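You operate a simulated robot arm through the tools that you are given. There is no shell and no other tool.

You run a simulated robot arm. Do the job below in one go: nothing can be reset, and whatever is moved stays where it is left.

TASK
Put the cover on, tighten both cover knobs, then open the clamp.
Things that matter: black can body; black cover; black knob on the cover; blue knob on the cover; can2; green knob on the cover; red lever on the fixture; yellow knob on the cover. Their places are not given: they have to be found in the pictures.

It is judged by the outcome, as a careful person would: the job done as asked, and still so three seconds after it is handed in. It fails if anything else is knocked over, pushed out of place, dropped, spilled or broken. A push-on lid holds only when it is set on centred and level and pressed home; a screw cap is set on level and turned clockwise until tight.

THE ROBOT
A 7-joint arm with a fingered hand, fixed in place. Base frame: the origin is on the floor under the middle of its stand, x ahead of it, y to its left, z up; the work surface is at about z = 0.78. Readings come in m, degrees, newtons and seconds.
It reaches about 1.089 m from its shoulder. Its first joint turns from -149.0 to 149.0 degrees. Payload 3.5 kg.
Tool frame: the origin (TCP) lies between the finger pads and is the grasp point; the fingertips stand 0.03 m ahead of it; z points along the fingers, y is the line along which they close. The gripper opens to 0.104 m; its body begins 0.035 m behind the TCP. The gripper is a hand of 4 fingers: y runs from the thumb to the fingers, the wrist lies at [-0.015, -0.11, -0.186] in the tool frame.
Orientation is told as [roll, pitch, yaw] about the base's x, y, z axes, in that order, counted from this pose: with the fingers straight down and the wrist toward the robot, the tool's x, y and z point along [0, 1, 0], [1, 0, 0] and [0, 0, -1] of the base frame.

THE INTERFACE
- The arm moves only by the tool move_arm. Its argument "moves" is a list that holds one entry, the list of rows, each a list of 6 numbers: the shift along the tool's x, y, z in units of 200 mm (1.0 is 200 mm), then the turn, a rotation vector about the tool's x, y, z in units of 180 degrees (1.0 is 180 degrees). In form: [[[dx, dy, dz, ax, ay, az], ...]]. A call has 1 to 20 rows; each row is the pose to reach, as a shift and turn from the pose commanded when the call began, along the tool's axes at that moment. A call with a number of a shift or a turn outside -1 to 1 is refused whole. A row lasts 0.2 s, in which the tool goes at most 0.05 m and 8.6 degrees; a call with a longer step from one row to the next is refused whole. A pose out of reach is approached as far as the arm can. The call stops where the force on the tool passes 40 N (or 10 N more than at its start, if that is more) or the arm is blocked; 0.2 s more then pass. In this call time passes only in rows, and 0.2 s behind the last. It gives the time, the measured TCP pose, the force on the tool (base axes), the opening and the grip force at its end, in the units of the frame above (readings bear some noise), with the torque about the TCP (base axes, N m) and any sound that the robot's microphone picked up.
- Cameras (640 x 400 px; columns grow to the right, rows downward): "scene" is fixed at [0.3989, -0.6489, 1.5221]; the picture's right is [0.98, -0.21, 0.00], its down [-0.20, -0.93, -0.31] and it looks along [0.06, 0.30, -0.95] (base axes); focal length 327 px, centre (320, 200). "wrist" rides on the gripper at [0.061, -0.092, -0.13] in the tool frame; the picture's right is [-0.81, 0.27, -0.52], its down [-0.53, -0.71, 0.46] and it looks along [-0.24, 0.64, 0.72] (tool axes); focal length 275 px, centre (320, 200).
- snapshot(camera): a new picture of that camera. No time passes.
- lift_body(by): slides the trunk up (or, below 0, down) by that many m; the arm rides with it, the base frame stays. It gives what a move gives, with no picture.
- finger_targets(index, middle, ring, thumb_bend, thumb_turn): sets how far each is bent, from 0 (flat) to 100 (curled in); at 30 the hand is open as for a grip, at 70 the pads meet at the TCP. One left out holds its place. A second passes; each finger stops where it meets its share of the squeeze, and holds until it gets a number again. It is the only way to open and close the hand. It gives what a move gives, with no picture; readings hold the bend of each and the force on the fingers (four entries, about 0 where the hand has none), thumb and palm. thumb_turn goes from beside the hand (0) to across from the fingers (100), as for a grip.
- probe_pixels(camera, pixels): there is no depth. For up to 12 entries [column, row, z] of the newest picture of that camera ("zoom" is the newest enlarged one), the place [x, y] in the base frame at which the ray of that pixel passes the height z, good to about 0.002 m. No time passes.
- close_up(camera, box): a new picture of the part [left, top, right, bottom] of that camera's present view, enlarged. No time passes.
- close_job(): hands the job in; it is judged then, once.

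Unless the task says otherwise, let go and move clear before handing in.

The tools are called by a JSON object that holds its "api" and its "payload". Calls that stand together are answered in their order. move_arm: Moves the arm, as the interface text tells. Its arguments: {"type":"object","properties":{"moves":{"type":"array"}},"required":["moves"]} The other tools are called the same way: lift_body (by) moves the trunk up or down; finger_targets (index, middle, ring, thumb_bend, thumb_turn) moves the fingers one by one; snapshot (camera) takes a picture; probe_pixels (camera, pixels) gives the place at which the rays of pixels pass given heights; close_up (camera, box) takes an enlarged picture of a part of a camera's view; close_job () hands the job in.

At the start:

```text
clock: 0.0
eef_pos: [0.42, -0.3793, 1.1071]
tool_rot: [0.0, 0.0, 0.1]
wrist_force: [0.2, -0.1, 0.9]
ft_torque: [-0.01, 0.02, -0.03]
finger_gap: 0.1036
grip_force: 0.2
shape: jaw
bend: [30.0, 30.0, 30.0, 30.0, 98.0]
finger forces: [0.0, 0.1, 0.0, 0.0, 0.0, 0.0]
trunk travel left (down, up): [-0.475, 0.235]
```

scene: 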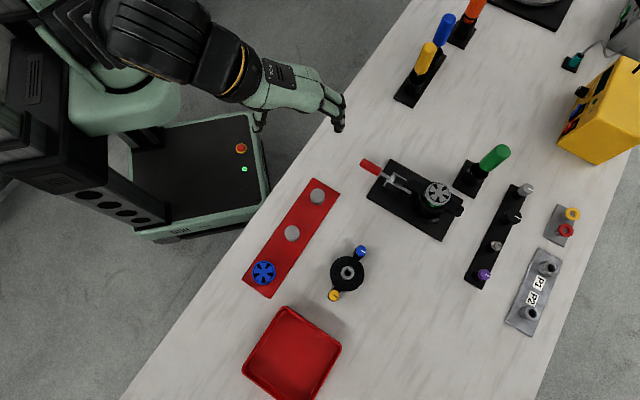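
wrist: 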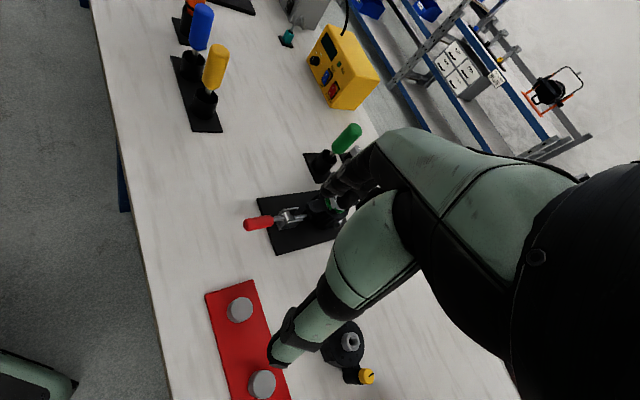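

The scene picture shows a fixture with a red lever near (370,167), a can at (437,195), and a black cover with blue and yellow knobs near (347,273). I'll look closer at each one.

{"api": "close_up", "payload": {"camera": "scene", "box": [350, 140, 490, 250]}}

{"api": "close_up", "payload": {"camera": "scene", "box": [300, 230, 400, 310]}}

{"api": "close_up", "payload": {"camera": "scene", "box": [450, 160, 620, 340]}}

{"api": "close_up", "payload": {"camera": "scene", "box": [230, 170, 360, 310]}}

```text
3.64 times, centred on (420, 195) of scene
```

zoom: 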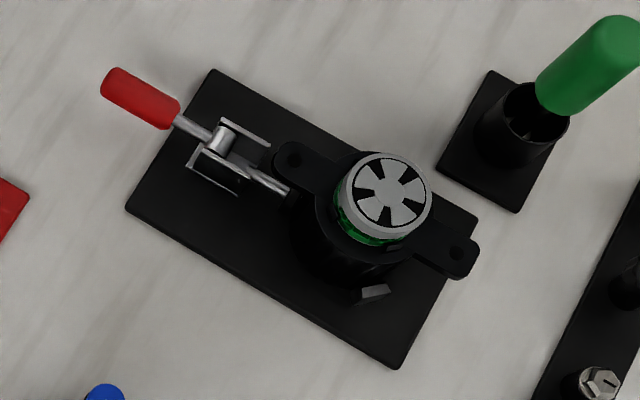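

```text
5.00 times, centred on (350, 270) of scene
```

zoom: 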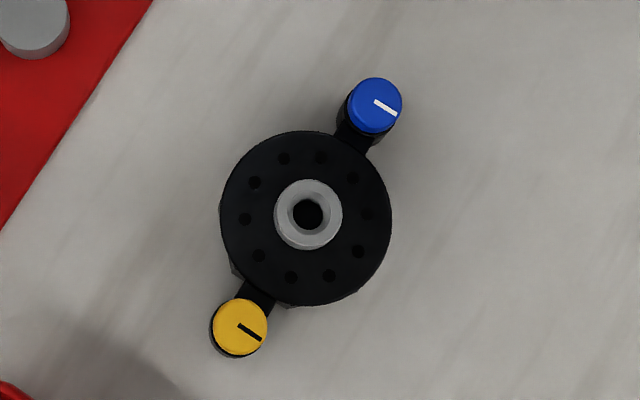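

```text
2.22 times, centred on (535, 250) of scene
```

zoom: 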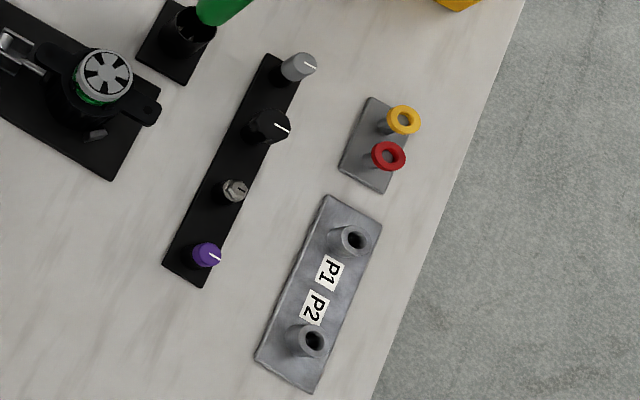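

```text
2.86 times, centred on (295, 240) of scene
```

zoom: 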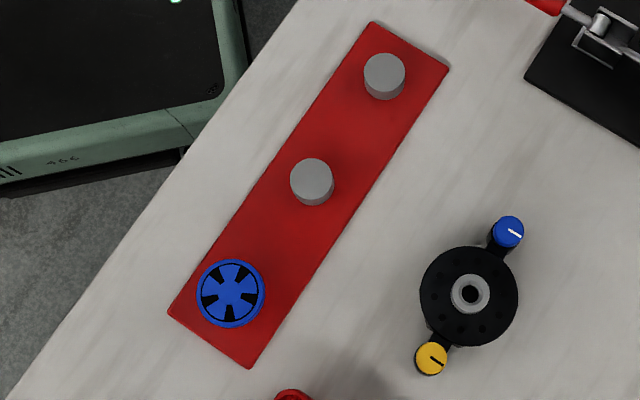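

The cover shows its knobs at zoom (375,106) and (240,327), and its nozzle at (307,214). The body in the fixture has ear holes at zoom (293,158) and (460,255). I'll probe a few of these at assumed heights.

{"api": "probe_pixels", "payload": {"camera": "scene", "pixels": [[347, 272, 0.78], [347, 272, 0.84], [361, 251, 0.78], [361, 251, 0.83], [334, 295, 0.78], [334, 295, 0.83], [331, 273, 0.8], [364, 273, 0.8], [347, 257, 0.8], [347, 291, 0.8]]}}

{"api": "probe_pixels", "payload": {"camera": "scene", "pixels": [[397, 160, 0.785], [460, 190, 0.785], [437, 240, 0.785], [378, 197, 0.785], [414, 175, 0.85], [451, 211, 0.85], [437, 193, 0.85], [437, 193, 0.9], [363, 162, 0.85], [376, 170, 0.85], [363, 162, 0.8], [376, 170, 0.8]]}}

{"api": "snapshot", "payload": {"camera": "wrist"}}

```text
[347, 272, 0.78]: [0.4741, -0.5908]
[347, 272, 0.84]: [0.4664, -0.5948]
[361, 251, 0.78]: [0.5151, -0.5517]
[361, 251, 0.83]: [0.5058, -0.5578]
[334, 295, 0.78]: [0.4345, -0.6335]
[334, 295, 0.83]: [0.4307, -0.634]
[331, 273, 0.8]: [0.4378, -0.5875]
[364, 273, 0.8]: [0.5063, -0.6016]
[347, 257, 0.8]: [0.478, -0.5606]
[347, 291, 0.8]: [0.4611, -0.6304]
```

```text
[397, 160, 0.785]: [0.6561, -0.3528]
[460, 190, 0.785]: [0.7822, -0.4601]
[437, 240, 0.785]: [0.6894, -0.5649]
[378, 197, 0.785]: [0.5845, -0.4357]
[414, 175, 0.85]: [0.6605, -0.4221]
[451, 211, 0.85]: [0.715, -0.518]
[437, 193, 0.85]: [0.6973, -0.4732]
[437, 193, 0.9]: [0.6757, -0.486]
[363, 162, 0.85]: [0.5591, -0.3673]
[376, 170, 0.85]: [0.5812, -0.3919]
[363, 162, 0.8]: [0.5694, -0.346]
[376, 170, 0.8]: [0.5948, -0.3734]
```

```text
taken
```

wrist: 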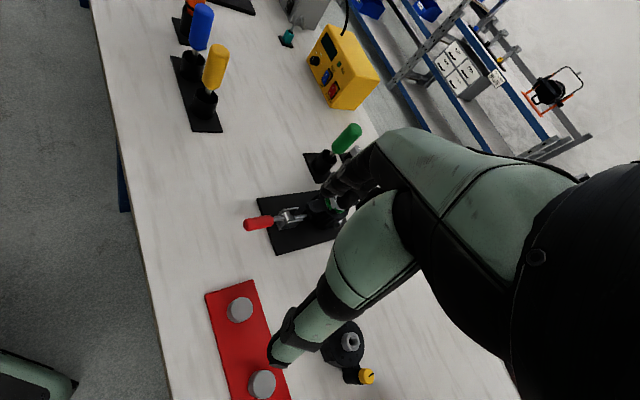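

The wrist view shows the cover's side at (345,350) and the fixture at (300,215). I'll enlarge both to judge the heights.

{"api": "close_up", "payload": {"camera": "wrist", "box": [230, 140, 380, 270]}}

{"api": "close_up", "payload": {"camera": "wrist", "box": [300, 310, 400, 395]}}

{"api": "close_up", "payload": {"camera": "wrist", "box": [240, 120, 520, 395]}}

```text
3.08 times, centred on (305, 205) of wrist
```

zoom: 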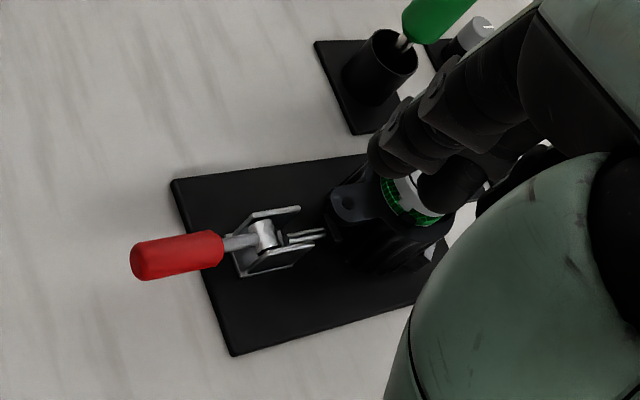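

```text
4.71 times, centred on (350, 352) of wrist
```

zoom: 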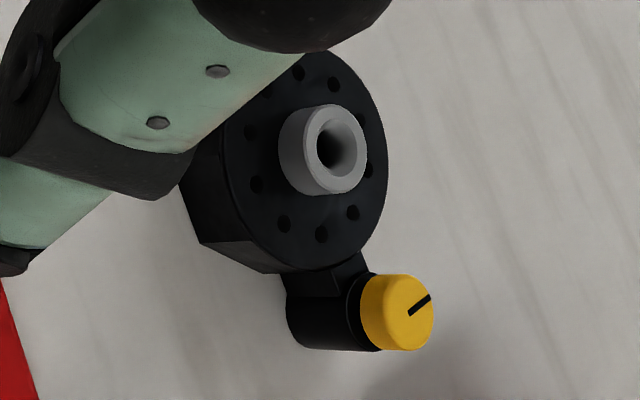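

```text
1.45 times, centred on (380, 258) of wrist
```

zoom: 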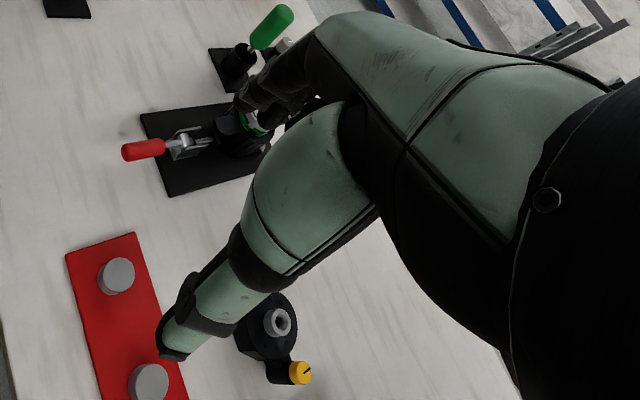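

The cover is a thick black disc with a grey nozzle and two side ears carrying the knobs. I'll move the hand right and a little down so the wrist camera sees it unobstructed.

{"api": "move_arm", "payload": {"moves": [[[-0.2, 0, 0, 0, 0, 0], [-0.4, 0, 0, 0, 0, 0], [-0.6, 0, 0, 0, 0, 0], [-0.8, 0, 0, 0, 0, 0], [-1.0, 0, 0, 0, 0, 0]]]}}

{"api": "move_arm", "payload": {"moves": [[[-0.2, 0.03, 0.12, 0, 0, 0], [-0.4, 0.06, 0.24, 0, 0, 0], [-0.55, 0.1, 0.36, 0, 0, 0], [-0.65, 0.12, 0.5, 0, 0, 0]]]}}

{"api": "snapshot", "payload": {"camera": "wrist"}}

{"api": "snapshot", "payload": {"camera": "scene"}}

```text
clock: 1.2
eef_pos: [0.4201, -0.5796, 1.1073]
tool_rot: [0.1, 0.0, 0.0]
wrist_force: [0.5, -0.2, 0.4]
ft_torque: [0.01, 0.02, 0.0]
finger_gap: 0.1036
grip_force: 0.2
shape: jaw
bend: [30.0, 30.0, 30.0, 30.0, 98.0]
finger forces: [0.0, 0.0, 0.0, 0.1, 0.1, 0.1]
trunk travel left (down, up): [-0.475, 0.235]
```

```text
clock: 2.2
eef_pos: [0.444, -0.71, 1.0083]
tool_rot: [-0.1, -0.1, 0.0]
wrist_force: [0.1, 0.5, 0.0]
ft_torque: [-0.02, 0.04, -0.02]
finger_gap: 0.1038
grip_force: 0.1
shape: jaw
bend: [30.0, 30.0, 30.0, 30.0, 98.0]
finger forces: [0.1, 0.0, 0.0, 0.0, 0.0, 0.0]
trunk travel left (down, up): [-0.475, 0.235]
```

```text
taken
```

wrist: 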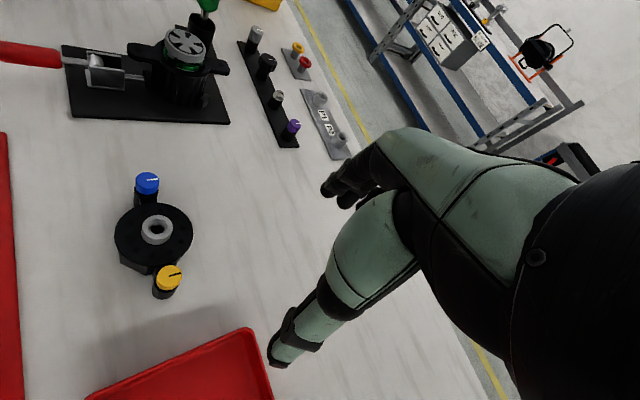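

```text
taken
```

scene: 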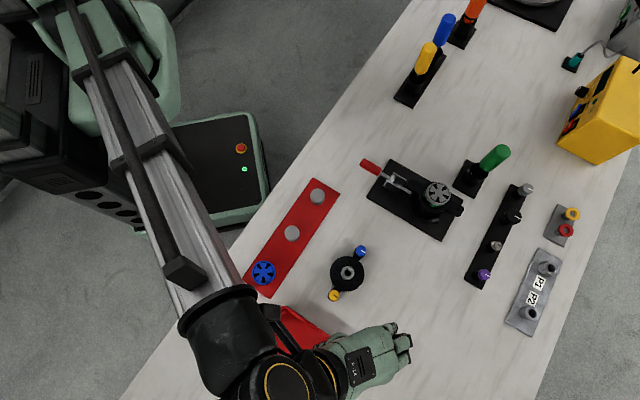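

Now both the cover, at wrist (153,235), and the fixture, at (150,80), are clearly visible. I'll enlarge both.

{"api": "close_up", "payload": {"camera": "wrist", "box": [90, 160, 220, 310]}}

{"api": "close_up", "payload": {"camera": "wrist", "box": [0, 0, 240, 150]}}

{"api": "probe_pixels", "payload": {"camera": "wrist", "pixels": [[156, 229, 0.8], [156, 229, 0.82], [156, 229, 0.84], [147, 182, 0.8], [147, 182, 0.82], [147, 182, 0.84], [168, 278, 0.8], [168, 278, 0.82], [168, 278, 0.84]]}}

{"api": "probe_pixels", "payload": {"camera": "scene", "pixels": [[347, 272, 0.8], [347, 272, 0.82], [347, 272, 0.84], [361, 251, 0.8], [361, 251, 0.82], [361, 251, 0.84], [334, 295, 0.8], [334, 295, 0.82], [334, 295, 0.84]]}}

```text
2.67 times, centred on (155, 235) of wrist
```

zoom: 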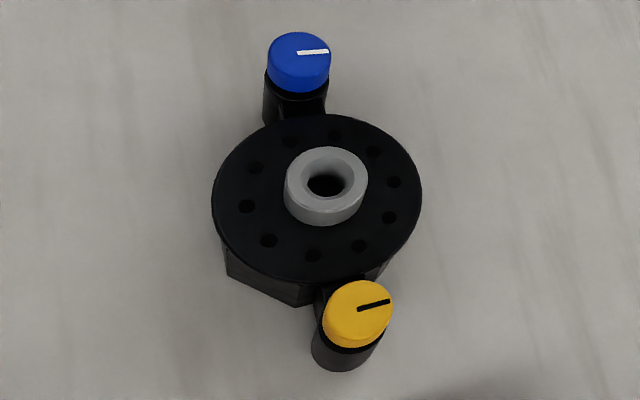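

```text
2.67 times, centred on (120, 75) of wrist
```

zoom: 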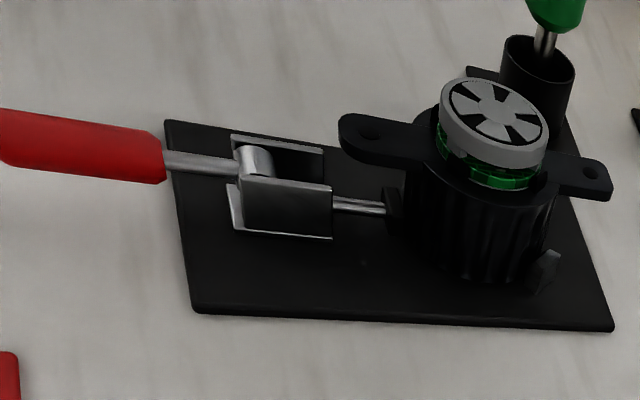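

```text
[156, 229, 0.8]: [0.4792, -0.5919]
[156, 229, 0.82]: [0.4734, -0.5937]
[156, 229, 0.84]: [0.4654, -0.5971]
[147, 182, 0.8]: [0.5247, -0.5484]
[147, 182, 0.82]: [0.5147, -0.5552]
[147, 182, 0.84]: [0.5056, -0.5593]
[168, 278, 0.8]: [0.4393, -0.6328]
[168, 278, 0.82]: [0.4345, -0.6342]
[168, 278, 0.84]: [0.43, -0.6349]
```

```text
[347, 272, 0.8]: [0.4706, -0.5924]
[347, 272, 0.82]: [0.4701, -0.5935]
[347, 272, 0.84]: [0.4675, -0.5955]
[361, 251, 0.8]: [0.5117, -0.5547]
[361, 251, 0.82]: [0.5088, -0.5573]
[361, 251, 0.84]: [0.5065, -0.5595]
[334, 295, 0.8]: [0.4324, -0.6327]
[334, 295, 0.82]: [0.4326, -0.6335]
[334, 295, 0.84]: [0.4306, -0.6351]
```

Crossing the two views puts the knob tops near z 0.838 and the nozzle top near 0.832. Next I'll triangulate the body's ear holes and the can top.

{"api": "probe_pixels", "payload": {"camera": "wrist", "pixels": [[139.5, 49.5, 0.82], [139.5, 49.5, 0.84], [139.5, 49.5, 0.86], [221.9, 64.5, 0.82], [221.9, 64.5, 0.84], [221.9, 64.5, 0.86], [185.5, 42, 0.84], [185.5, 42, 0.86], [185.5, 42, 0.88], [185.5, 42, 0.9]]}}

{"api": "probe_pixels", "payload": {"camera": "scene", "pixels": [[412.6, 183.5, 0.82], [412.6, 183.5, 0.84], [412.6, 183.5, 0.86], [458.5, 210.1, 0.82], [458.5, 210.1, 0.84], [458.5, 210.1, 0.86], [439.8, 192.8, 0.84], [439.8, 192.8, 0.86], [439.8, 192.8, 0.88], [439.8, 192.8, 0.9]]}}

```text
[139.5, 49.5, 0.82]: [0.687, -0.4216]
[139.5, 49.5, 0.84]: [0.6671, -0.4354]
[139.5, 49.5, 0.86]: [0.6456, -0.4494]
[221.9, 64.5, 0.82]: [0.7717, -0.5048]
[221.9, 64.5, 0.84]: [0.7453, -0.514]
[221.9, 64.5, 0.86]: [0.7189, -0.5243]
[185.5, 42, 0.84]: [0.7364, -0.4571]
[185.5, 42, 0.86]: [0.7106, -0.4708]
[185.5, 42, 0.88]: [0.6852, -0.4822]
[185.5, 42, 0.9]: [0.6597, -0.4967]
```

```text
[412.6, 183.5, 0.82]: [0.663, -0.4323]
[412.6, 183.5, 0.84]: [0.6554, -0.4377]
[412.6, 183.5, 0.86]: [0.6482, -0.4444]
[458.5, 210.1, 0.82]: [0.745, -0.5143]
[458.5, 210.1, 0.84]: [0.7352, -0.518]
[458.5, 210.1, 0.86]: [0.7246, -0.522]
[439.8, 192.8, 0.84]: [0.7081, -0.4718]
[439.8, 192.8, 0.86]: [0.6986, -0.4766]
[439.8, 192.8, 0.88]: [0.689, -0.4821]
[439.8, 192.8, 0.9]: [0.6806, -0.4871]
```

The body ears sit at z about 0.855 with their axis near -44°. The can top is about 0.876, centred near (0.69,-0.482). Now I'll look at the hand's shape and take finer looks at the fixture.

{"api": "close_up", "payload": {"camera": "scene", "box": [280, 300, 440, 400]}}

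{"api": "close_up", "payload": {"camera": "wrist", "box": [240, 120, 480, 390]}}

{"api": "close_up", "payload": {"camera": "wrist", "box": [100, 0, 240, 90]}}

```text
4.00 times, centred on (360, 350) of scene
```

zoom: 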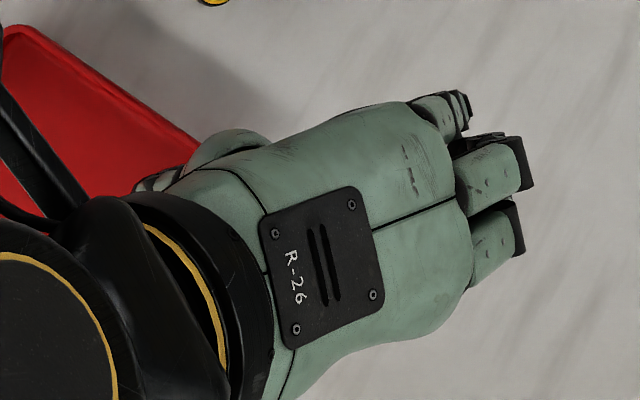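

```text
1.48 times, centred on (360, 255) of wrist
```

zoom: 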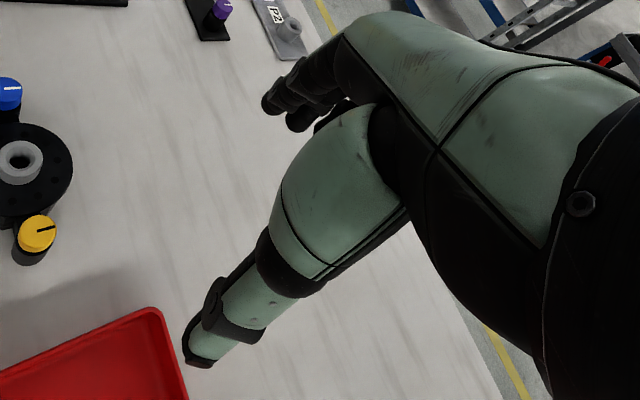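

```text
4.44 times, centred on (170, 45) of wrist
```

zoom: 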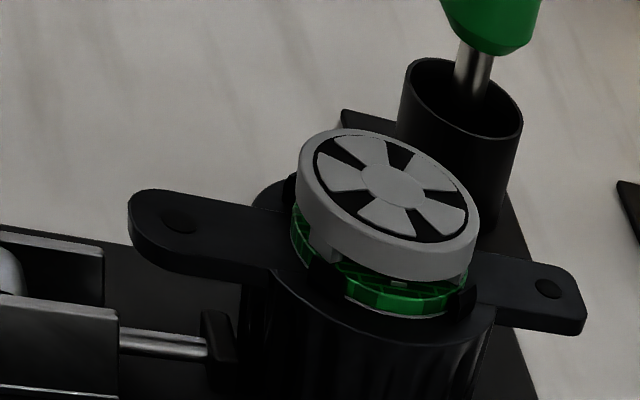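

The can protrudes about 20 mm above the body rim, so the cover must be hollow. Next I'll triangulate the disc top's centre and edges using both views.

{"api": "probe_pixels", "payload": {"camera": "wrist", "pixels": [[153.9, 234.6, 0.81], [153.9, 234.6, 0.82], [153.9, 234.6, 0.83], [114.6, 235, 0.82], [193.2, 233, 0.82], [154, 203.2, 0.82], [150, 266, 0.82], [120.5, 263, 0.78], [145.6, 274.3, 0.78], [159.9, 298.7, 0.78], [159.9, 298.7, 0.8]]}}

{"api": "probe_pixels", "payload": {"camera": "scene", "pixels": [[347.1, 273.7, 0.81], [347.1, 273.7, 0.82], [347.1, 273.7, 0.83], [330, 273.7, 0.82], [364.2, 273.7, 0.82], [347.1, 256.2, 0.82], [347.1, 291.2, 0.82]]}}

```text
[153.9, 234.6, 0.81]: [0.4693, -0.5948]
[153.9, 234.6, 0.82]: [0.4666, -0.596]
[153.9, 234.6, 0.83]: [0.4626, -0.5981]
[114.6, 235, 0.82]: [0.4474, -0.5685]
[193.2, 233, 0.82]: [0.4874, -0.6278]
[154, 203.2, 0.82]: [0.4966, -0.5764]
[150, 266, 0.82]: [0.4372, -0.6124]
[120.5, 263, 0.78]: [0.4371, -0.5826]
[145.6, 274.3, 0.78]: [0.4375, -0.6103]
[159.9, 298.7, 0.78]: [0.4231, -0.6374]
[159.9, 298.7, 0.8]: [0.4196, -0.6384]
```

```text
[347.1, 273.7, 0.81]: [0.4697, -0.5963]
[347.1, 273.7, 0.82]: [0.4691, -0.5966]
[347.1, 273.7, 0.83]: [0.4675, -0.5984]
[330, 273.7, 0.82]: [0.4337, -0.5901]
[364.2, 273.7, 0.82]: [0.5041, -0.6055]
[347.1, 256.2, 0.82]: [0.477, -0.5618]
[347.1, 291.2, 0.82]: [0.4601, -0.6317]
```

The disc is about 72 mm across with its top near z 0.815, so the cover is about 35 mm tall and rests flat. I'll test how the fingers close in the air before going near anything.

{"api": "finger_targets", "payload": {"index": 50, "middle": 50, "ring": 50, "thumb_bend": 50, "thumb_turn": 98}}

{"api": "close_up", "payload": {"camera": "wrist", "box": [200, 100, 480, 390]}}

{"api": "finger_targets", "payload": {"index": 68, "middle": 68, "ring": 68, "thumb_bend": 68}}

{"api": "close_up", "payload": {"camera": "wrist", "box": [200, 100, 480, 390]}}

{"api": "close_up", "payload": {"camera": "scene", "box": [280, 300, 440, 400]}}

```text
clock: 3.2
eef_pos: [0.4438, -0.7098, 1.0085]
tool_rot: [0.0, 0.0, 0.1]
wrist_force: [0.1, -0.2, 0.3]
ft_torque: [0.01, 0.0, 0.03]
finger_gap: 0.0527
grip_force: 0.1
shape: fingers
bend: [50.0, 50.0, 50.0, 50.0, 98.0]
finger forces: [0.0, 0.0, 0.1, 0.1, 0.0, 0.0]
trunk travel left (down, up): [-0.475, 0.235]
```

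```text
1.38 times, centred on (340, 245) of wrist
```

zoom: 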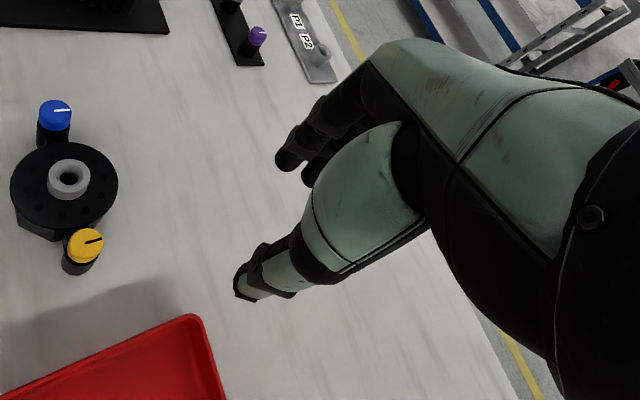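

```text
clock: 4.2
eef_pos: [0.4443, -0.7093, 1.0076]
tool_rot: [0.1, 0.0, 0.1]
wrist_force: [0.2, -0.5, -0.8]
ft_torque: [0.01, -0.01, 0.0]
finger_gap: 0.0064
grip_force: 0.0
shape: fingers
bend: [68.0, 68.0, 68.0, 68.0, 100.0]
finger forces: [0.1, 0.1, 0.0, 0.0, 0.0, 0.1]
trunk travel left (down, up): [-0.475, 0.235]
```

```text
1.38 times, centred on (340, 245) of wrist
```

zoom: 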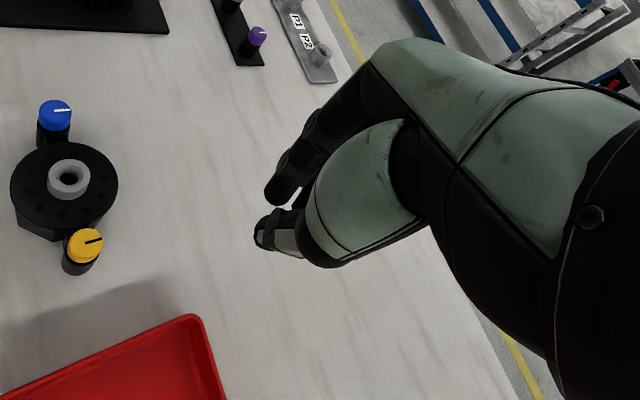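

```text
4.00 times, centred on (360, 350) of scene
```

zoom: 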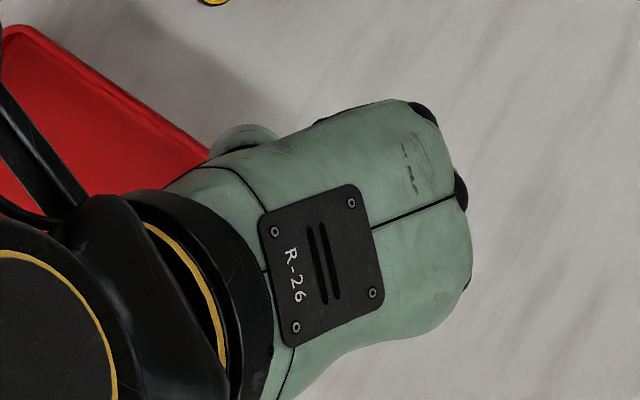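

The finger gap is linear, 0.104 m at 30 down to 0 at about 70, and the tips meet about 0.03 m ahead of the TCP. I'll open the hand and go above the cover with the hand turned 45° clockwise, across the ear axis.

{"api": "finger_targets", "payload": {"index": 30, "middle": 30, "ring": 30, "thumb_bend": 30, "thumb_turn": 100}}

{"api": "move_arm", "payload": {"moves": [[[0.095, 0.02, 0.065, 0, 0, 0.042], [0.19, 0.04, 0.13, 0, 0, 0.084], [0.284, 0.0625, 0.195, 0, 0, 0.125], [0.38, 0.084, 0.26, 0, 0, 0.167], [0.475, 0.105, 0.325, 0, 0, 0.209], [0.5675, 0.125, 0.39, 0, 0, 0.25]]]}}

{"api": "snapshot", "payload": {"camera": "wrist"}}

{"api": "snapshot", "payload": {"camera": "scene"}}

```text
clock: 5.2
eef_pos: [0.4439, -0.7108, 1.0067]
tool_rot: [0.0, 0.0, 0.0]
wrist_force: [0.2, 0.4, 0.7]
ft_torque: [-0.02, -0.02, 0.01]
finger_gap: 0.1032
grip_force: 0.1
shape: fingers
bend: [30.0, 30.0, 30.0, 30.0, 98.0]
finger forces: [0.0, 0.0, 0.0, 0.0, 0.1, 0.0]
trunk travel left (down, up): [-0.475, 0.235]
```

```text
clock: 6.6
eef_pos: [0.4686, -0.5968, 0.9295]
tool_rot: [0.0, 0.0, -45.1]
wrist_force: [0.6, 1.0, -0.4]
ft_torque: [0.01, 0.0, 0.0]
finger_gap: 0.103
grip_force: 0.1
shape: fingers
bend: [30.0, 30.0, 30.0, 30.0, 98.0]
finger forces: [0.0, 0.0, 0.0, 0.0, 0.0, 0.1]
trunk travel left (down, up): [-0.475, 0.235]
```

```text
taken
```

wrist: 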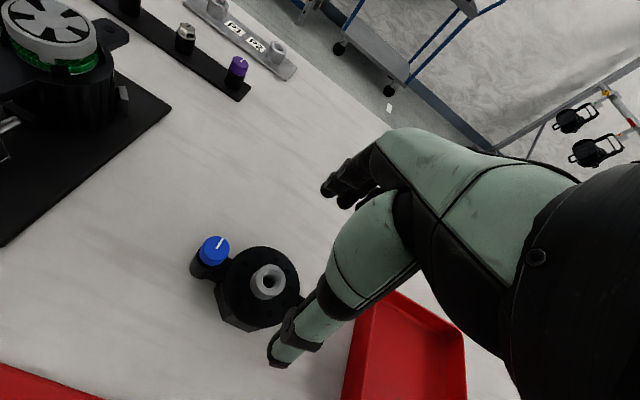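

```text
taken
```

scene: 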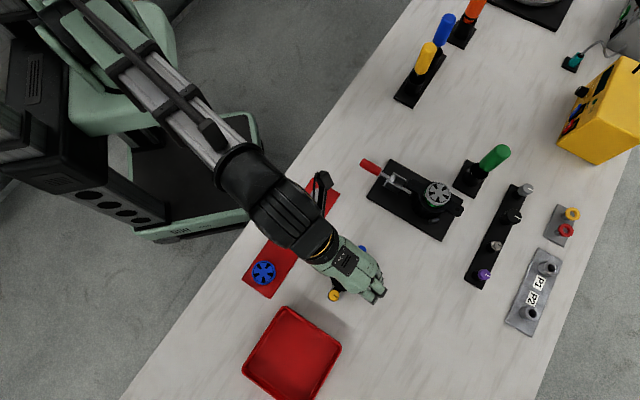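

The hand is above the cover, with the nozzle at wrist (268,282) and the blue knob at (214,248). I'll refine their heights from this view.

{"api": "close_up", "payload": {"camera": "wrist", "box": [180, 220, 320, 350]}}

{"api": "close_up", "payload": {"camera": "wrist", "box": [0, 0, 180, 150]}}

{"api": "probe_pixels", "payload": {"camera": "wrist", "pixels": [[266, 283, 0.81], [266, 283, 0.82], [266, 283, 0.83], [266, 283, 0.84], [214, 247, 0.82], [214, 247, 0.83], [214, 247, 0.84]]}}

```text
3.08 times, centred on (250, 285) of wrist
```

zoom: 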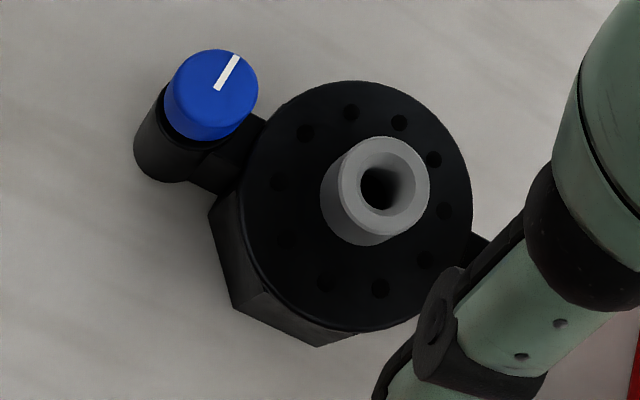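

```text
2.67 times, centred on (90, 75) of wrist
```

zoom: 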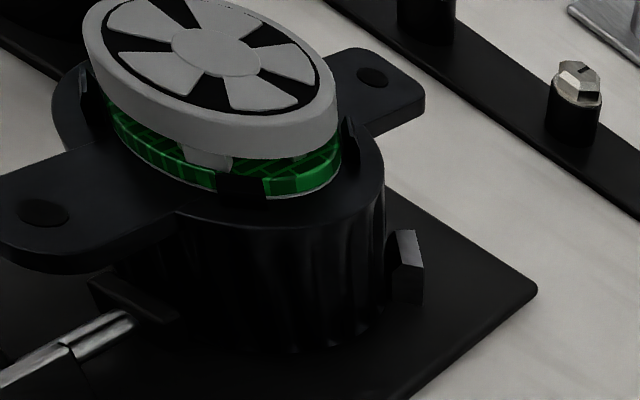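

```text
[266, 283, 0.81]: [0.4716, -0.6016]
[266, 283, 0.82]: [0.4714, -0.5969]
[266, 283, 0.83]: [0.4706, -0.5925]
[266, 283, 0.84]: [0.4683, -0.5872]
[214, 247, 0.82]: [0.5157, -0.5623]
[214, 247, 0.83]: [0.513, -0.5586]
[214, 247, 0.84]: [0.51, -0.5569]
```

{"api": "probe_pixels", "payload": {"camera": "wrist", "pixels": [[269.5, 280.5, 0.82], [269.5, 280.5, 0.83], [269.5, 280.5, 0.84], [216.6, 249.9, 0.82], [216.6, 249.9, 0.83], [216.6, 249.9, 0.84], [261.7, 287, 0.8], [261.7, 287, 0.81], [261.7, 287, 0.82]]}}

{"api": "close_up", "payload": {"camera": "scene", "box": [400, 150, 480, 240]}}

```text
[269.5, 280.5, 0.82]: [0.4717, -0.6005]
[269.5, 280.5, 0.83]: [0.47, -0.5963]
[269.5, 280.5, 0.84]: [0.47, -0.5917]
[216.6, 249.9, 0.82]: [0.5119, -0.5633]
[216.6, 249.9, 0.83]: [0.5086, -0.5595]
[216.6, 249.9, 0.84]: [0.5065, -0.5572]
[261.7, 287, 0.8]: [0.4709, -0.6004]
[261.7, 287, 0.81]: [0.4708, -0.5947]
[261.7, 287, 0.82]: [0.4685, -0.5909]
```

```text
4.44 times, centred on (440, 195) of scene
```

zoom: 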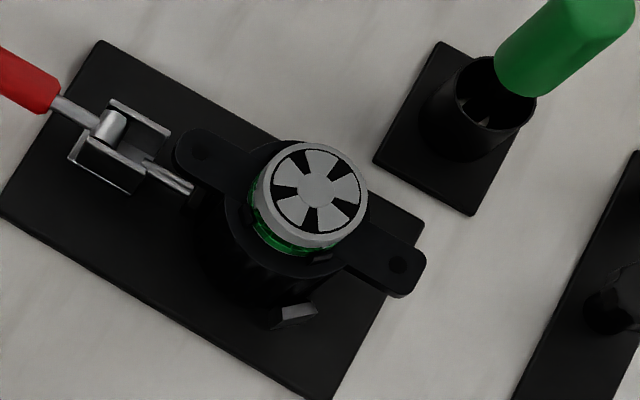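

Estimates agree: cover centre about (0.470,-0.596), disc top about 0.812, knob top about 0.836. I'll now rehearse the carry without the cover by lifting, crossing to above the body and turning 90° counter-clockwise.

{"api": "move_arm", "payload": {"moves": [[[0, 0, -0.2, 0, 0, 0], [0, 0, -0.4, 0, 0, 0], [0.1, 0.03, -0.55, 0, 0, 0], [0.25, 0.08, -0.6, 0, 0, 0], [0.42, 0.13, -0.6, 0, 0, 0], [0.6, 0.19, -0.6, 0, 0, 0], [0.8, 0.25, -0.6, 0, 0, 0], [1.0, 0.32, -0.6, 0, 0, 0]]]}}

{"api": "move_arm", "payload": {"moves": [[[0.05, 0.01, 0, 0, 0, -0.042], [0.1, 0.03, 0, 0, 0, -0.084], [0.15, 0.04, 0, 0, 0, -0.125], [0.19, 0.057, 0, 0, 0, -0.167], [0.19, 0.057, 0, 0, 0, -0.209], [0.19, 0.057, 0, 0, 0, -0.25], [0.19, 0.057, 0, 0, 0, -0.292], [0.19, 0.057, 0, 0, 0, -0.333], [0.19, 0.057, 0, 0, 0, -0.375], [0.19, 0.057, 0, 0, 0, -0.417], [0.19, 0.057, 0, 0, 0, -0.458], [0.19, 0.057, 0, 0, 0, -0.5]]]}}

{"api": "snapshot", "payload": {"camera": "wrist"}}

{"api": "snapshot", "payload": {"camera": "scene"}}

```text
clock: 8.4
eef_pos: [0.6584, -0.5008, 1.0507]
tool_rot: [-0.1, 0.1, -45.1]
wrist_force: [-0.7, -1.4, -0.1]
ft_torque: [0.0, 0.03, 0.03]
finger_gap: 0.103
grip_force: 0.1
shape: fingers
bend: [30.0, 30.0, 30.0, 30.0, 98.0]
finger forces: [0.1, 0.0, 0.0, 0.1, 0.0, 0.0]
trunk travel left (down, up): [-0.475, 0.235]
```

```text
clock: 11.0
eef_pos: [0.6915, -0.4799, 1.0504]
tool_rot: [0.0, -0.1, 45.2]
wrist_force: [18.7, -4.1, 6.0]
ft_torque: [0.46, 3.34, 0.87]
finger_gap: 0.1029
grip_force: 0.0
shape: fingers
bend: [30.0, 30.0, 30.0, 30.0, 98.0]
finger forces: [0.0, 0.0, 0.0, 0.0, 0.1, 0.1]
trunk travel left (down, up): [-0.475, 0.235]
```

```text
taken
```

wrist: 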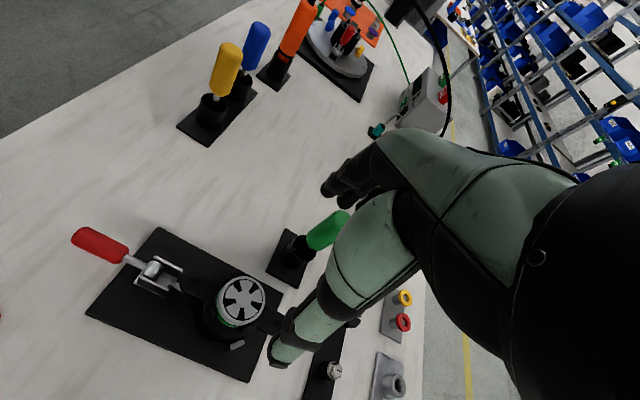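

```text
taken
```

scene: 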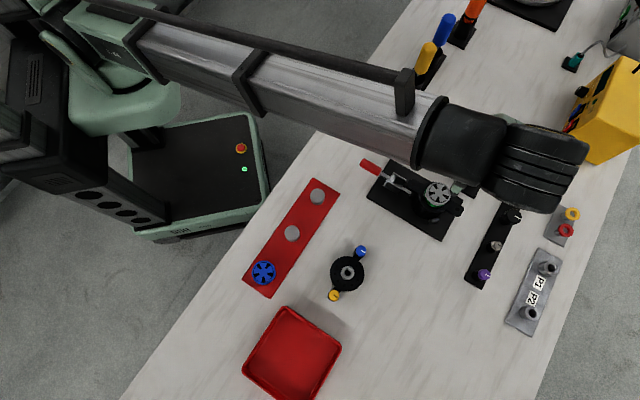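

The reading shows 18.7 N and 3.3 Nm at yaw 45°, although nothing on the table is near the hand. I'll wait one row to see whether it settles.

{"api": "move_arm", "payload": {"moves": [[[0, 0, 0, 0, 0, 0]]]}}

{"api": "close_up", "payload": {"camera": "scene", "box": [360, 50, 620, 240]}}

```text
clock: 11.4
eef_pos: [0.6909, -0.4796, 1.0498]
tool_rot: [0.1, 0.0, 45.2]
wrist_force: [5.5, -11.2, 3.5]
ft_torque: [1.55, 1.43, 1.61]
finger_gap: 0.1028
grip_force: 0.1
shape: fingers
bend: [30.0, 30.0, 30.0, 30.0, 98.0]
finger forces: [0.1, 0.1, 0.0, 0.0, 0.1, 0.0]
trunk travel left (down, up): [-0.475, 0.235]
```

```text
2.11 times, centred on (490, 145) of scene
```

zoom: 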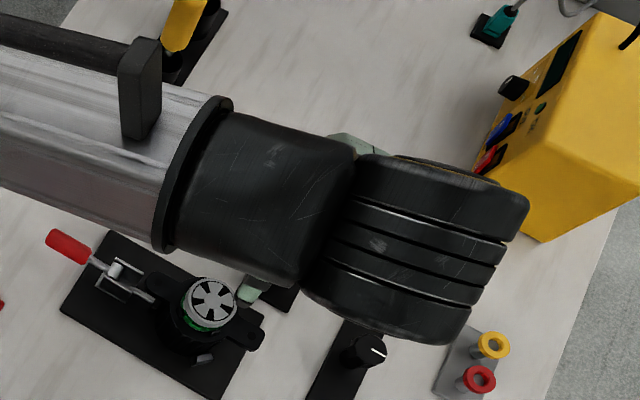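

The force is still there, so the folded wrist is probably near its own forearm at this yaw. I'll turn back in steps to see where it vanishes.

{"api": "move_arm", "payload": {"moves": [[[0, 0, 0, 0, 0, 0.042], [0, 0, 0, 0, 0, 0.042]]]}}

{"api": "move_arm", "payload": {"moves": [[[0, 0, 0, 0, 0, 0.042], [0, 0, 0, 0, 0, 0.042]]]}}

{"api": "move_arm", "payload": {"moves": [[[0, 0, 0, 0, 0, 0.042], [0, 0, 0, 0, 0, 0.042]]]}}

{"api": "snapshot", "payload": {"camera": "scene"}}

```text
clock: 12.0
eef_pos: [0.6906, -0.48, 1.0494]
tool_rot: [0.0, -0.1, 37.5]
wrist_force: [-0.3, 0.7, -0.1]
ft_torque: [-0.01, -0.01, -0.03]
finger_gap: 0.1028
grip_force: 0.2
shape: fingers
bend: [30.0, 30.0, 30.0, 30.0, 98.0]
finger forces: [0.1, 0.0, 0.0, 0.0, 0.1, 0.0]
trunk travel left (down, up): [-0.475, 0.235]
```

```text
clock: 12.6
eef_pos: [0.6904, -0.4808, 1.0497]
tool_rot: [0.0, 0.0, 29.9]
wrist_force: [-0.2, -0.2, -0.5]
ft_torque: [-0.01, 0.0, -0.03]
finger_gap: 0.1028
grip_force: 0.1
shape: fingers
bend: [30.0, 30.0, 30.0, 30.0, 98.0]
finger forces: [0.1, 0.0, 0.0, 0.0, 0.0, 0.0]
trunk travel left (down, up): [-0.475, 0.235]
```

```text
clock: 13.2
eef_pos: [0.6911, -0.48, 1.05]
tool_rot: [0.0, 0.1, 22.3]
wrist_force: [0.4, -0.7, -0.3]
ft_torque: [0.02, -0.02, -0.01]
finger_gap: 0.1028
grip_force: 0.1
shape: fingers
bend: [30.0, 30.0, 30.0, 30.0, 98.0]
finger forces: [0.1, 0.1, 0.0, 0.0, 0.0, 0.1]
trunk travel left (down, up): [-0.475, 0.235]
```

```text
taken
```

scene: 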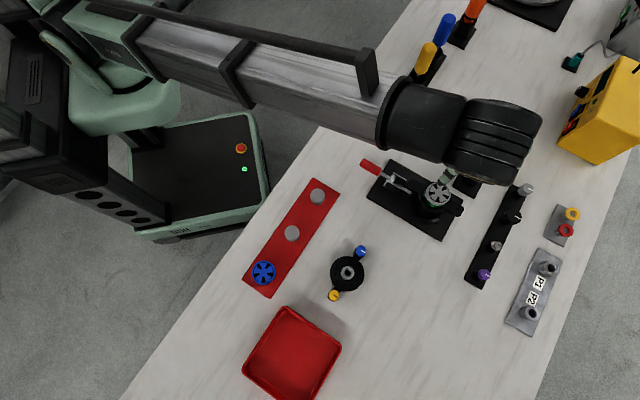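

Forces vanish at or below about 38° yaw, so that is this arm's limit here. I'll grasp at about -60° and place at about +30°. From this pose I'll look at the body to refine its centre.

{"api": "close_up", "payload": {"camera": "wrist", "box": [140, 220, 340, 390]}}

{"api": "snapshot", "payload": {"camera": "wrist"}}

```text
2.35 times, centred on (240, 305) of wrist
```

zoom: 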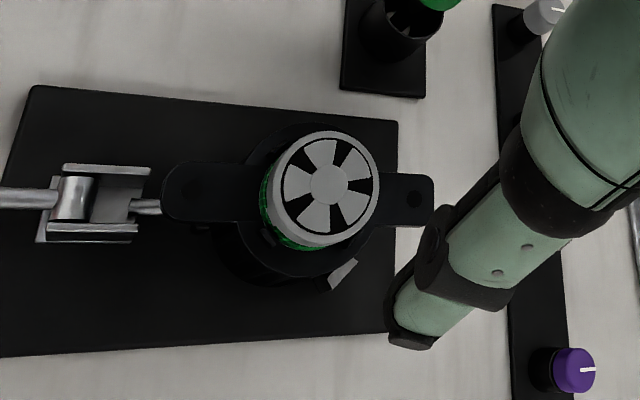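

```text
taken
```

wrist: 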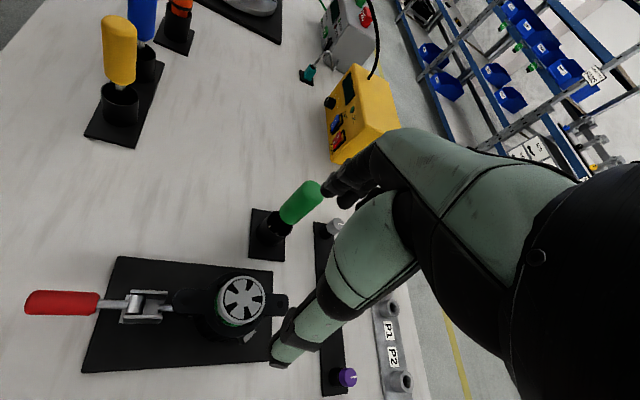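

{"api": "probe_pixels", "payload": {"camera": "zoom", "pixels": [[193, 188, 0.845], [193, 188, 0.855], [193, 188, 0.865], [412, 199, 0.845], [412, 199, 0.855], [412, 199, 0.865], [330, 187, 0.865], [330, 187, 0.875], [330, 187, 0.885]]}}

{"api": "probe_pixels", "payload": {"camera": "scene", "pixels": [[413.0, 184.2, 0.845], [413.0, 184.2, 0.855], [413.0, 184.2, 0.865], [457.3, 209.6, 0.845], [457.3, 209.6, 0.855], [457.3, 209.6, 0.865], [438.9, 192.5, 0.865], [438.9, 192.5, 0.875], [438.9, 192.5, 0.885]]}}

```text
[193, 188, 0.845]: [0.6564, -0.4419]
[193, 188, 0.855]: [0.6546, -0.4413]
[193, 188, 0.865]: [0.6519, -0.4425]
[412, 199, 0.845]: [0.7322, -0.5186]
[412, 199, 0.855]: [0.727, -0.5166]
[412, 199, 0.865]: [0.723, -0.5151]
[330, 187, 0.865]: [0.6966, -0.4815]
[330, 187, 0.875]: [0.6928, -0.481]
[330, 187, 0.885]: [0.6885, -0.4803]
```

```text
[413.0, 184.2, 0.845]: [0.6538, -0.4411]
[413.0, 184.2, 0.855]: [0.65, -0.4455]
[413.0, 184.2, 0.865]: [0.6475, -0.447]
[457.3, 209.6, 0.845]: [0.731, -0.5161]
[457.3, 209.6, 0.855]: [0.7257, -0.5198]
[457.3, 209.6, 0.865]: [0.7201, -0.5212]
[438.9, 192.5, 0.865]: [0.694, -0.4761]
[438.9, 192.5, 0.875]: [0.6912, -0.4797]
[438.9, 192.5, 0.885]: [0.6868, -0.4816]
```

The body centre refines to about (0.691,-0.481), ears at z about 0.85, axis -45°. I'll rehearse the lower placing height (tips still above the can) at yaw about 33° to confirm the arm is free there.

{"api": "move_arm", "payload": {"moves": [[[0, 0, 0.15, 0, 0, -0.03], [0, 0, 0.3, 0, 0, -0.06], [0, 0, 0.45, 0, 0, -0.06], [0, 0, 0.5, 0, 0, -0.06]]]}}

{"api": "snapshot", "payload": {"camera": "wrist"}}

{"api": "snapshot", "payload": {"camera": "scene"}}

```text
clock: 14.2
eef_pos: [0.6908, -0.4808, 0.951]
tool_rot: [-0.2, 0.0, 33.3]
wrist_force: [0.9, 1.1, 0.3]
ft_torque: [-0.01, 0.03, 0.0]
finger_gap: 0.1028
grip_force: 0.1
shape: fingers
bend: [30.0, 30.0, 30.0, 30.0, 98.0]
finger forces: [0.0, 0.1, 0.1, 0.0, 0.1, 0.0]
trunk travel left (down, up): [-0.475, 0.235]
```

```text
taken
```

wrist: 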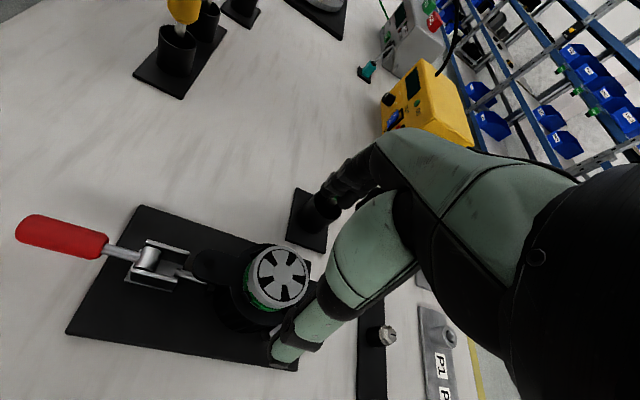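

```text
taken
```

scene: 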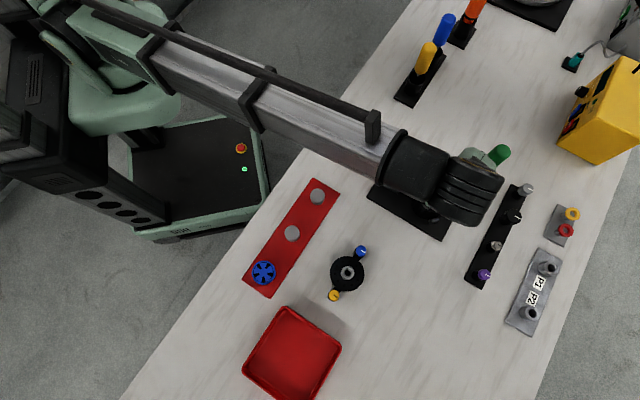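

The arm is free at yaw 33° and z 0.95, and the green driver handle at about (0.80,-0.44) stays about 3 cm from the open fingers. I'll return to above the cover, turning toward yaw -58°.

{"api": "move_arm", "payload": {"moves": [[[0, 0, -0.2, 0, 0, 0], [0, 0, -0.4, 0, 0, 0.042], [0.02, -0.2, -0.4, 0, 0, 0.084], [0.04, -0.4, -0.4, 0, 0, 0.125], [0.06, -0.6, -0.4, 0, 0, 0.167], [0.08, -0.8, -0.4, 0, 0, 0.209], [0.1, -1.0, -0.4, 0, 0, 0.25]]]}}

```text
clock: 15.8
eef_pos: [0.5139, -0.572, 1.0281]
tool_rot: [0.0, 0.0, -11.8]
wrist_force: [-0.2, 0.2, -0.4]
ft_torque: [-0.02, 0.0, -0.04]
finger_gap: 0.1028
grip_force: 0.0
shape: fingers
bend: [30.0, 30.0, 30.0, 30.0, 98.0]
finger forces: [0.0, 0.0, 0.0, 0.1, 0.0, 0.0]
trunk travel left (down, up): [-0.475, 0.235]
```

{"api": "move_arm", "payload": {"moves": [[[-0.03, -0.03, 0.07, 0, 0, 0.037], [-0.06, -0.06, 0.14, 0, 0, 0.074], [-0.09, -0.1, 0.21, 0, 0, 0.111], [-0.12, -0.14, 0.28, 0, 0, 0.148], [-0.14, -0.17, 0.35, 0, 0, 0.185], [-0.163, -0.193, 0.42, 0, 0, 0.222], [-0.163, -0.193, 0.49, 0, 0, 0.2567]]]}}

{"api": "close_up", "payload": {"camera": "wrist", "box": [180, 200, 380, 380]}}

```text
clock: 17.4
eef_pos: [0.4677, -0.5974, 0.932]
tool_rot: [0.0, 0.0, -58.2]
wrist_force: [0.1, 0.9, -1.0]
ft_torque: [0.01, -0.01, 0.0]
finger_gap: 0.1031
grip_force: 0.0
shape: fingers
bend: [30.0, 30.0, 30.0, 30.0, 98.0]
finger forces: [0.1, 0.0, 0.1, 0.0, 0.0, 0.0]
trunk travel left (down, up): [-0.475, 0.235]
```

```text
2.22 times, centred on (280, 290) of wrist
```

zoom: 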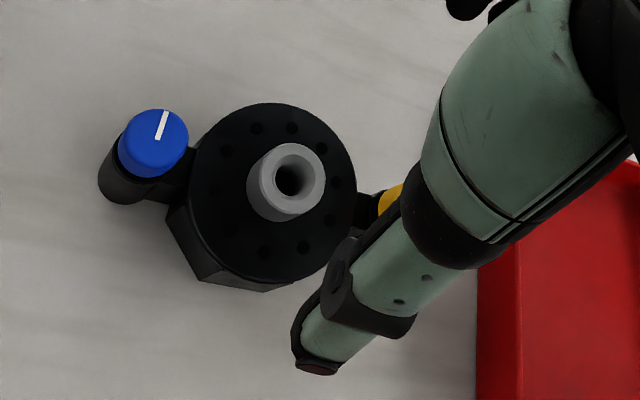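

{"api": "probe_pixels", "payload": {"camera": "zoom", "pixels": [[292, 178, 0.828], [292, 178, 0.832], [292, 178, 0.836], [154, 141, 0.832], [154, 141, 0.838], [272, 191, 0.81], [272, 191, 0.815]]}}

{"api": "move_arm", "payload": {"moves": [[[0, 0, 0, 0, 0, 0]]]}}

```text
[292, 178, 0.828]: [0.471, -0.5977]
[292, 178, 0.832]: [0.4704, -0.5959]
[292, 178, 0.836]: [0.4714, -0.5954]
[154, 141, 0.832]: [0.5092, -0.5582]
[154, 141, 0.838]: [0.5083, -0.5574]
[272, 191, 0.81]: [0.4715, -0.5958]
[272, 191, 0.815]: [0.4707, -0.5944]
```

```text
clock: 17.8
eef_pos: [0.4688, -0.5967, 0.9314]
tool_rot: [0.0, 0.0, -58.0]
wrist_force: [-0.6, -0.9, 1.0]
ft_torque: [0.02, -0.01, 0.01]
finger_gap: 0.1027
grip_force: 0.0
shape: fingers
bend: [30.0, 30.0, 30.0, 30.0, 98.0]
finger forces: [0.0, 0.0, 0.1, 0.0, 0.1, 0.1]
trunk travel left (down, up): [-0.475, 0.235]
```

The cover centre shows at about (0.4705,-0.596), within 2 mm of the TCP axis. I'll lower straight down so the tips end about 8 mm above the table around the disc.

{"api": "move_arm", "payload": {"moves": [[[0.008, 0, 0.15, 0, 0, 0], [0.008, 0, 0.3, 0, 0, 0], [0.008, 0, 0.4, 0, 0, 0], [0.008, 0, 0.48, 0, 0, 0], [0.008, 0, 0.53, 0, 0, 0], [0.008, 0, 0.567, 0, 0, 0]]]}}

{"api": "snapshot", "payload": {"camera": "wrist"}}

{"api": "close_up", "payload": {"camera": "scene", "box": [280, 220, 420, 320]}}

```text
clock: 19.2
eef_pos: [0.4696, -0.5962, 0.8185]
tool_rot: [0.0, 0.0, -58.1]
wrist_force: [-0.2, -0.3, 0.2]
ft_torque: [0.05, -0.05, 0.02]
finger_gap: 0.103
grip_force: 0.1
shape: fingers
bend: [30.0, 30.0, 30.0, 30.0, 98.0]
finger forces: [0.1, 0.1, 0.0, 0.1, 0.0, 0.1]
trunk travel left (down, up): [-0.475, 0.235]
```

```text
taken
```

wrist: 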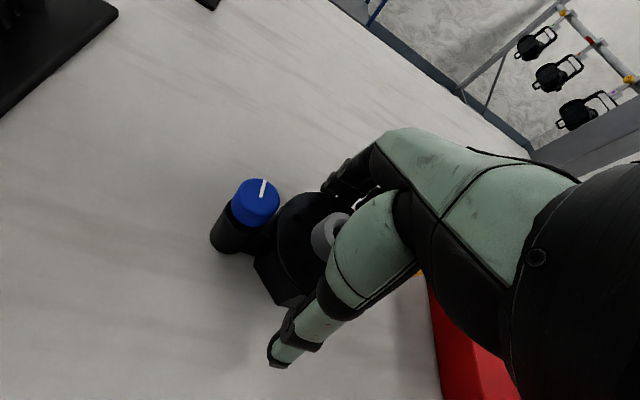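

```text
4.00 times, centred on (350, 270) of scene
```

zoom: 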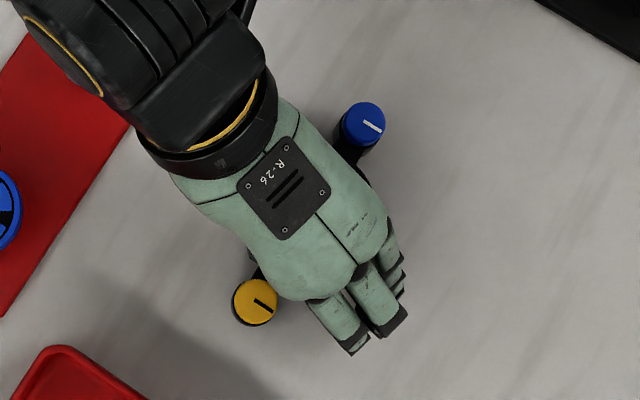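

The hand straddles the disc without contact, both knobs clear. I'll close gently in two steps.

{"api": "finger_targets", "payload": {"index": 40, "middle": 40, "ring": 40, "thumb_bend": 40}}

{"api": "finger_targets", "payload": {"index": 60, "middle": 60, "ring": 60, "thumb_bend": 60}}

{"api": "snapshot", "payload": {"camera": "wrist"}}

{"api": "close_up", "payload": {"camera": "scene", "box": [280, 220, 420, 320]}}

```text
clock: 20.2
eef_pos: [0.4694, -0.5968, 0.8187]
tool_rot: [0.0, 0.0, -58.0]
wrist_force: [0.0, -0.9, -0.4]
ft_torque: [0.0, -0.02, -0.03]
finger_gap: 0.0796
grip_force: 0.6
shape: fingers
bend: [39.0, 40.0, 40.0, 40.0, 99.0]
finger forces: [0.8, 0.1, 0.1, 0.0, 0.4, 0.0]
trunk travel left (down, up): [-0.475, 0.235]
```

```text
clock: 21.2
eef_pos: [0.4694, -0.5962, 0.8185]
tool_rot: [-0.1, 0.1, -58.0]
wrist_force: [0.6, -2.7, 4.0]
ft_torque: [-0.27, -0.13, 0.02]
finger_gap: 0.069
grip_force: 23.0
shape: fingers
bend: [44.0, 50.0, 56.0, 45.0, 99.0]
finger forces: [12.6, 8.0, 3.1, 0.0, 23.0, 0.0]
trunk travel left (down, up): [-0.475, 0.235]
```

```text
taken
```

wrist: 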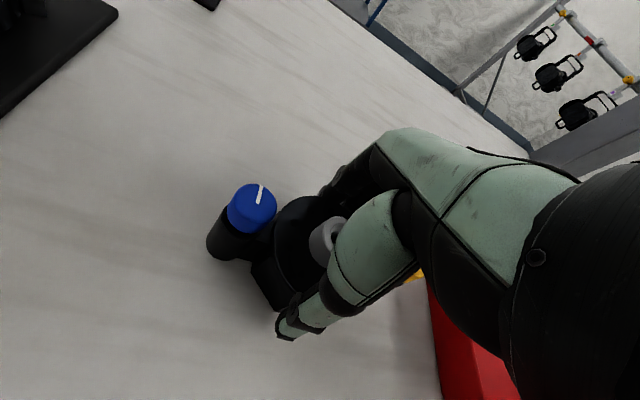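

```text
4.00 times, centred on (350, 270) of scene
```

zoom: 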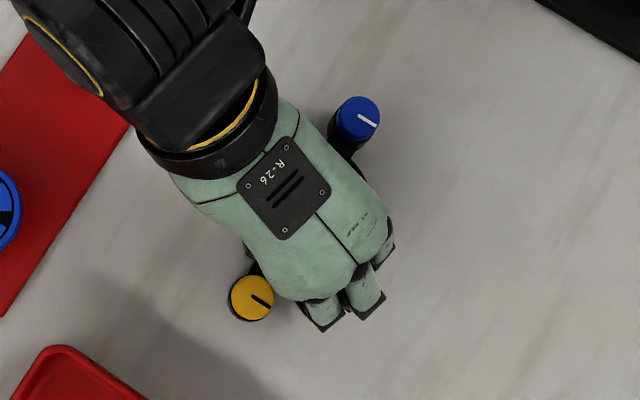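

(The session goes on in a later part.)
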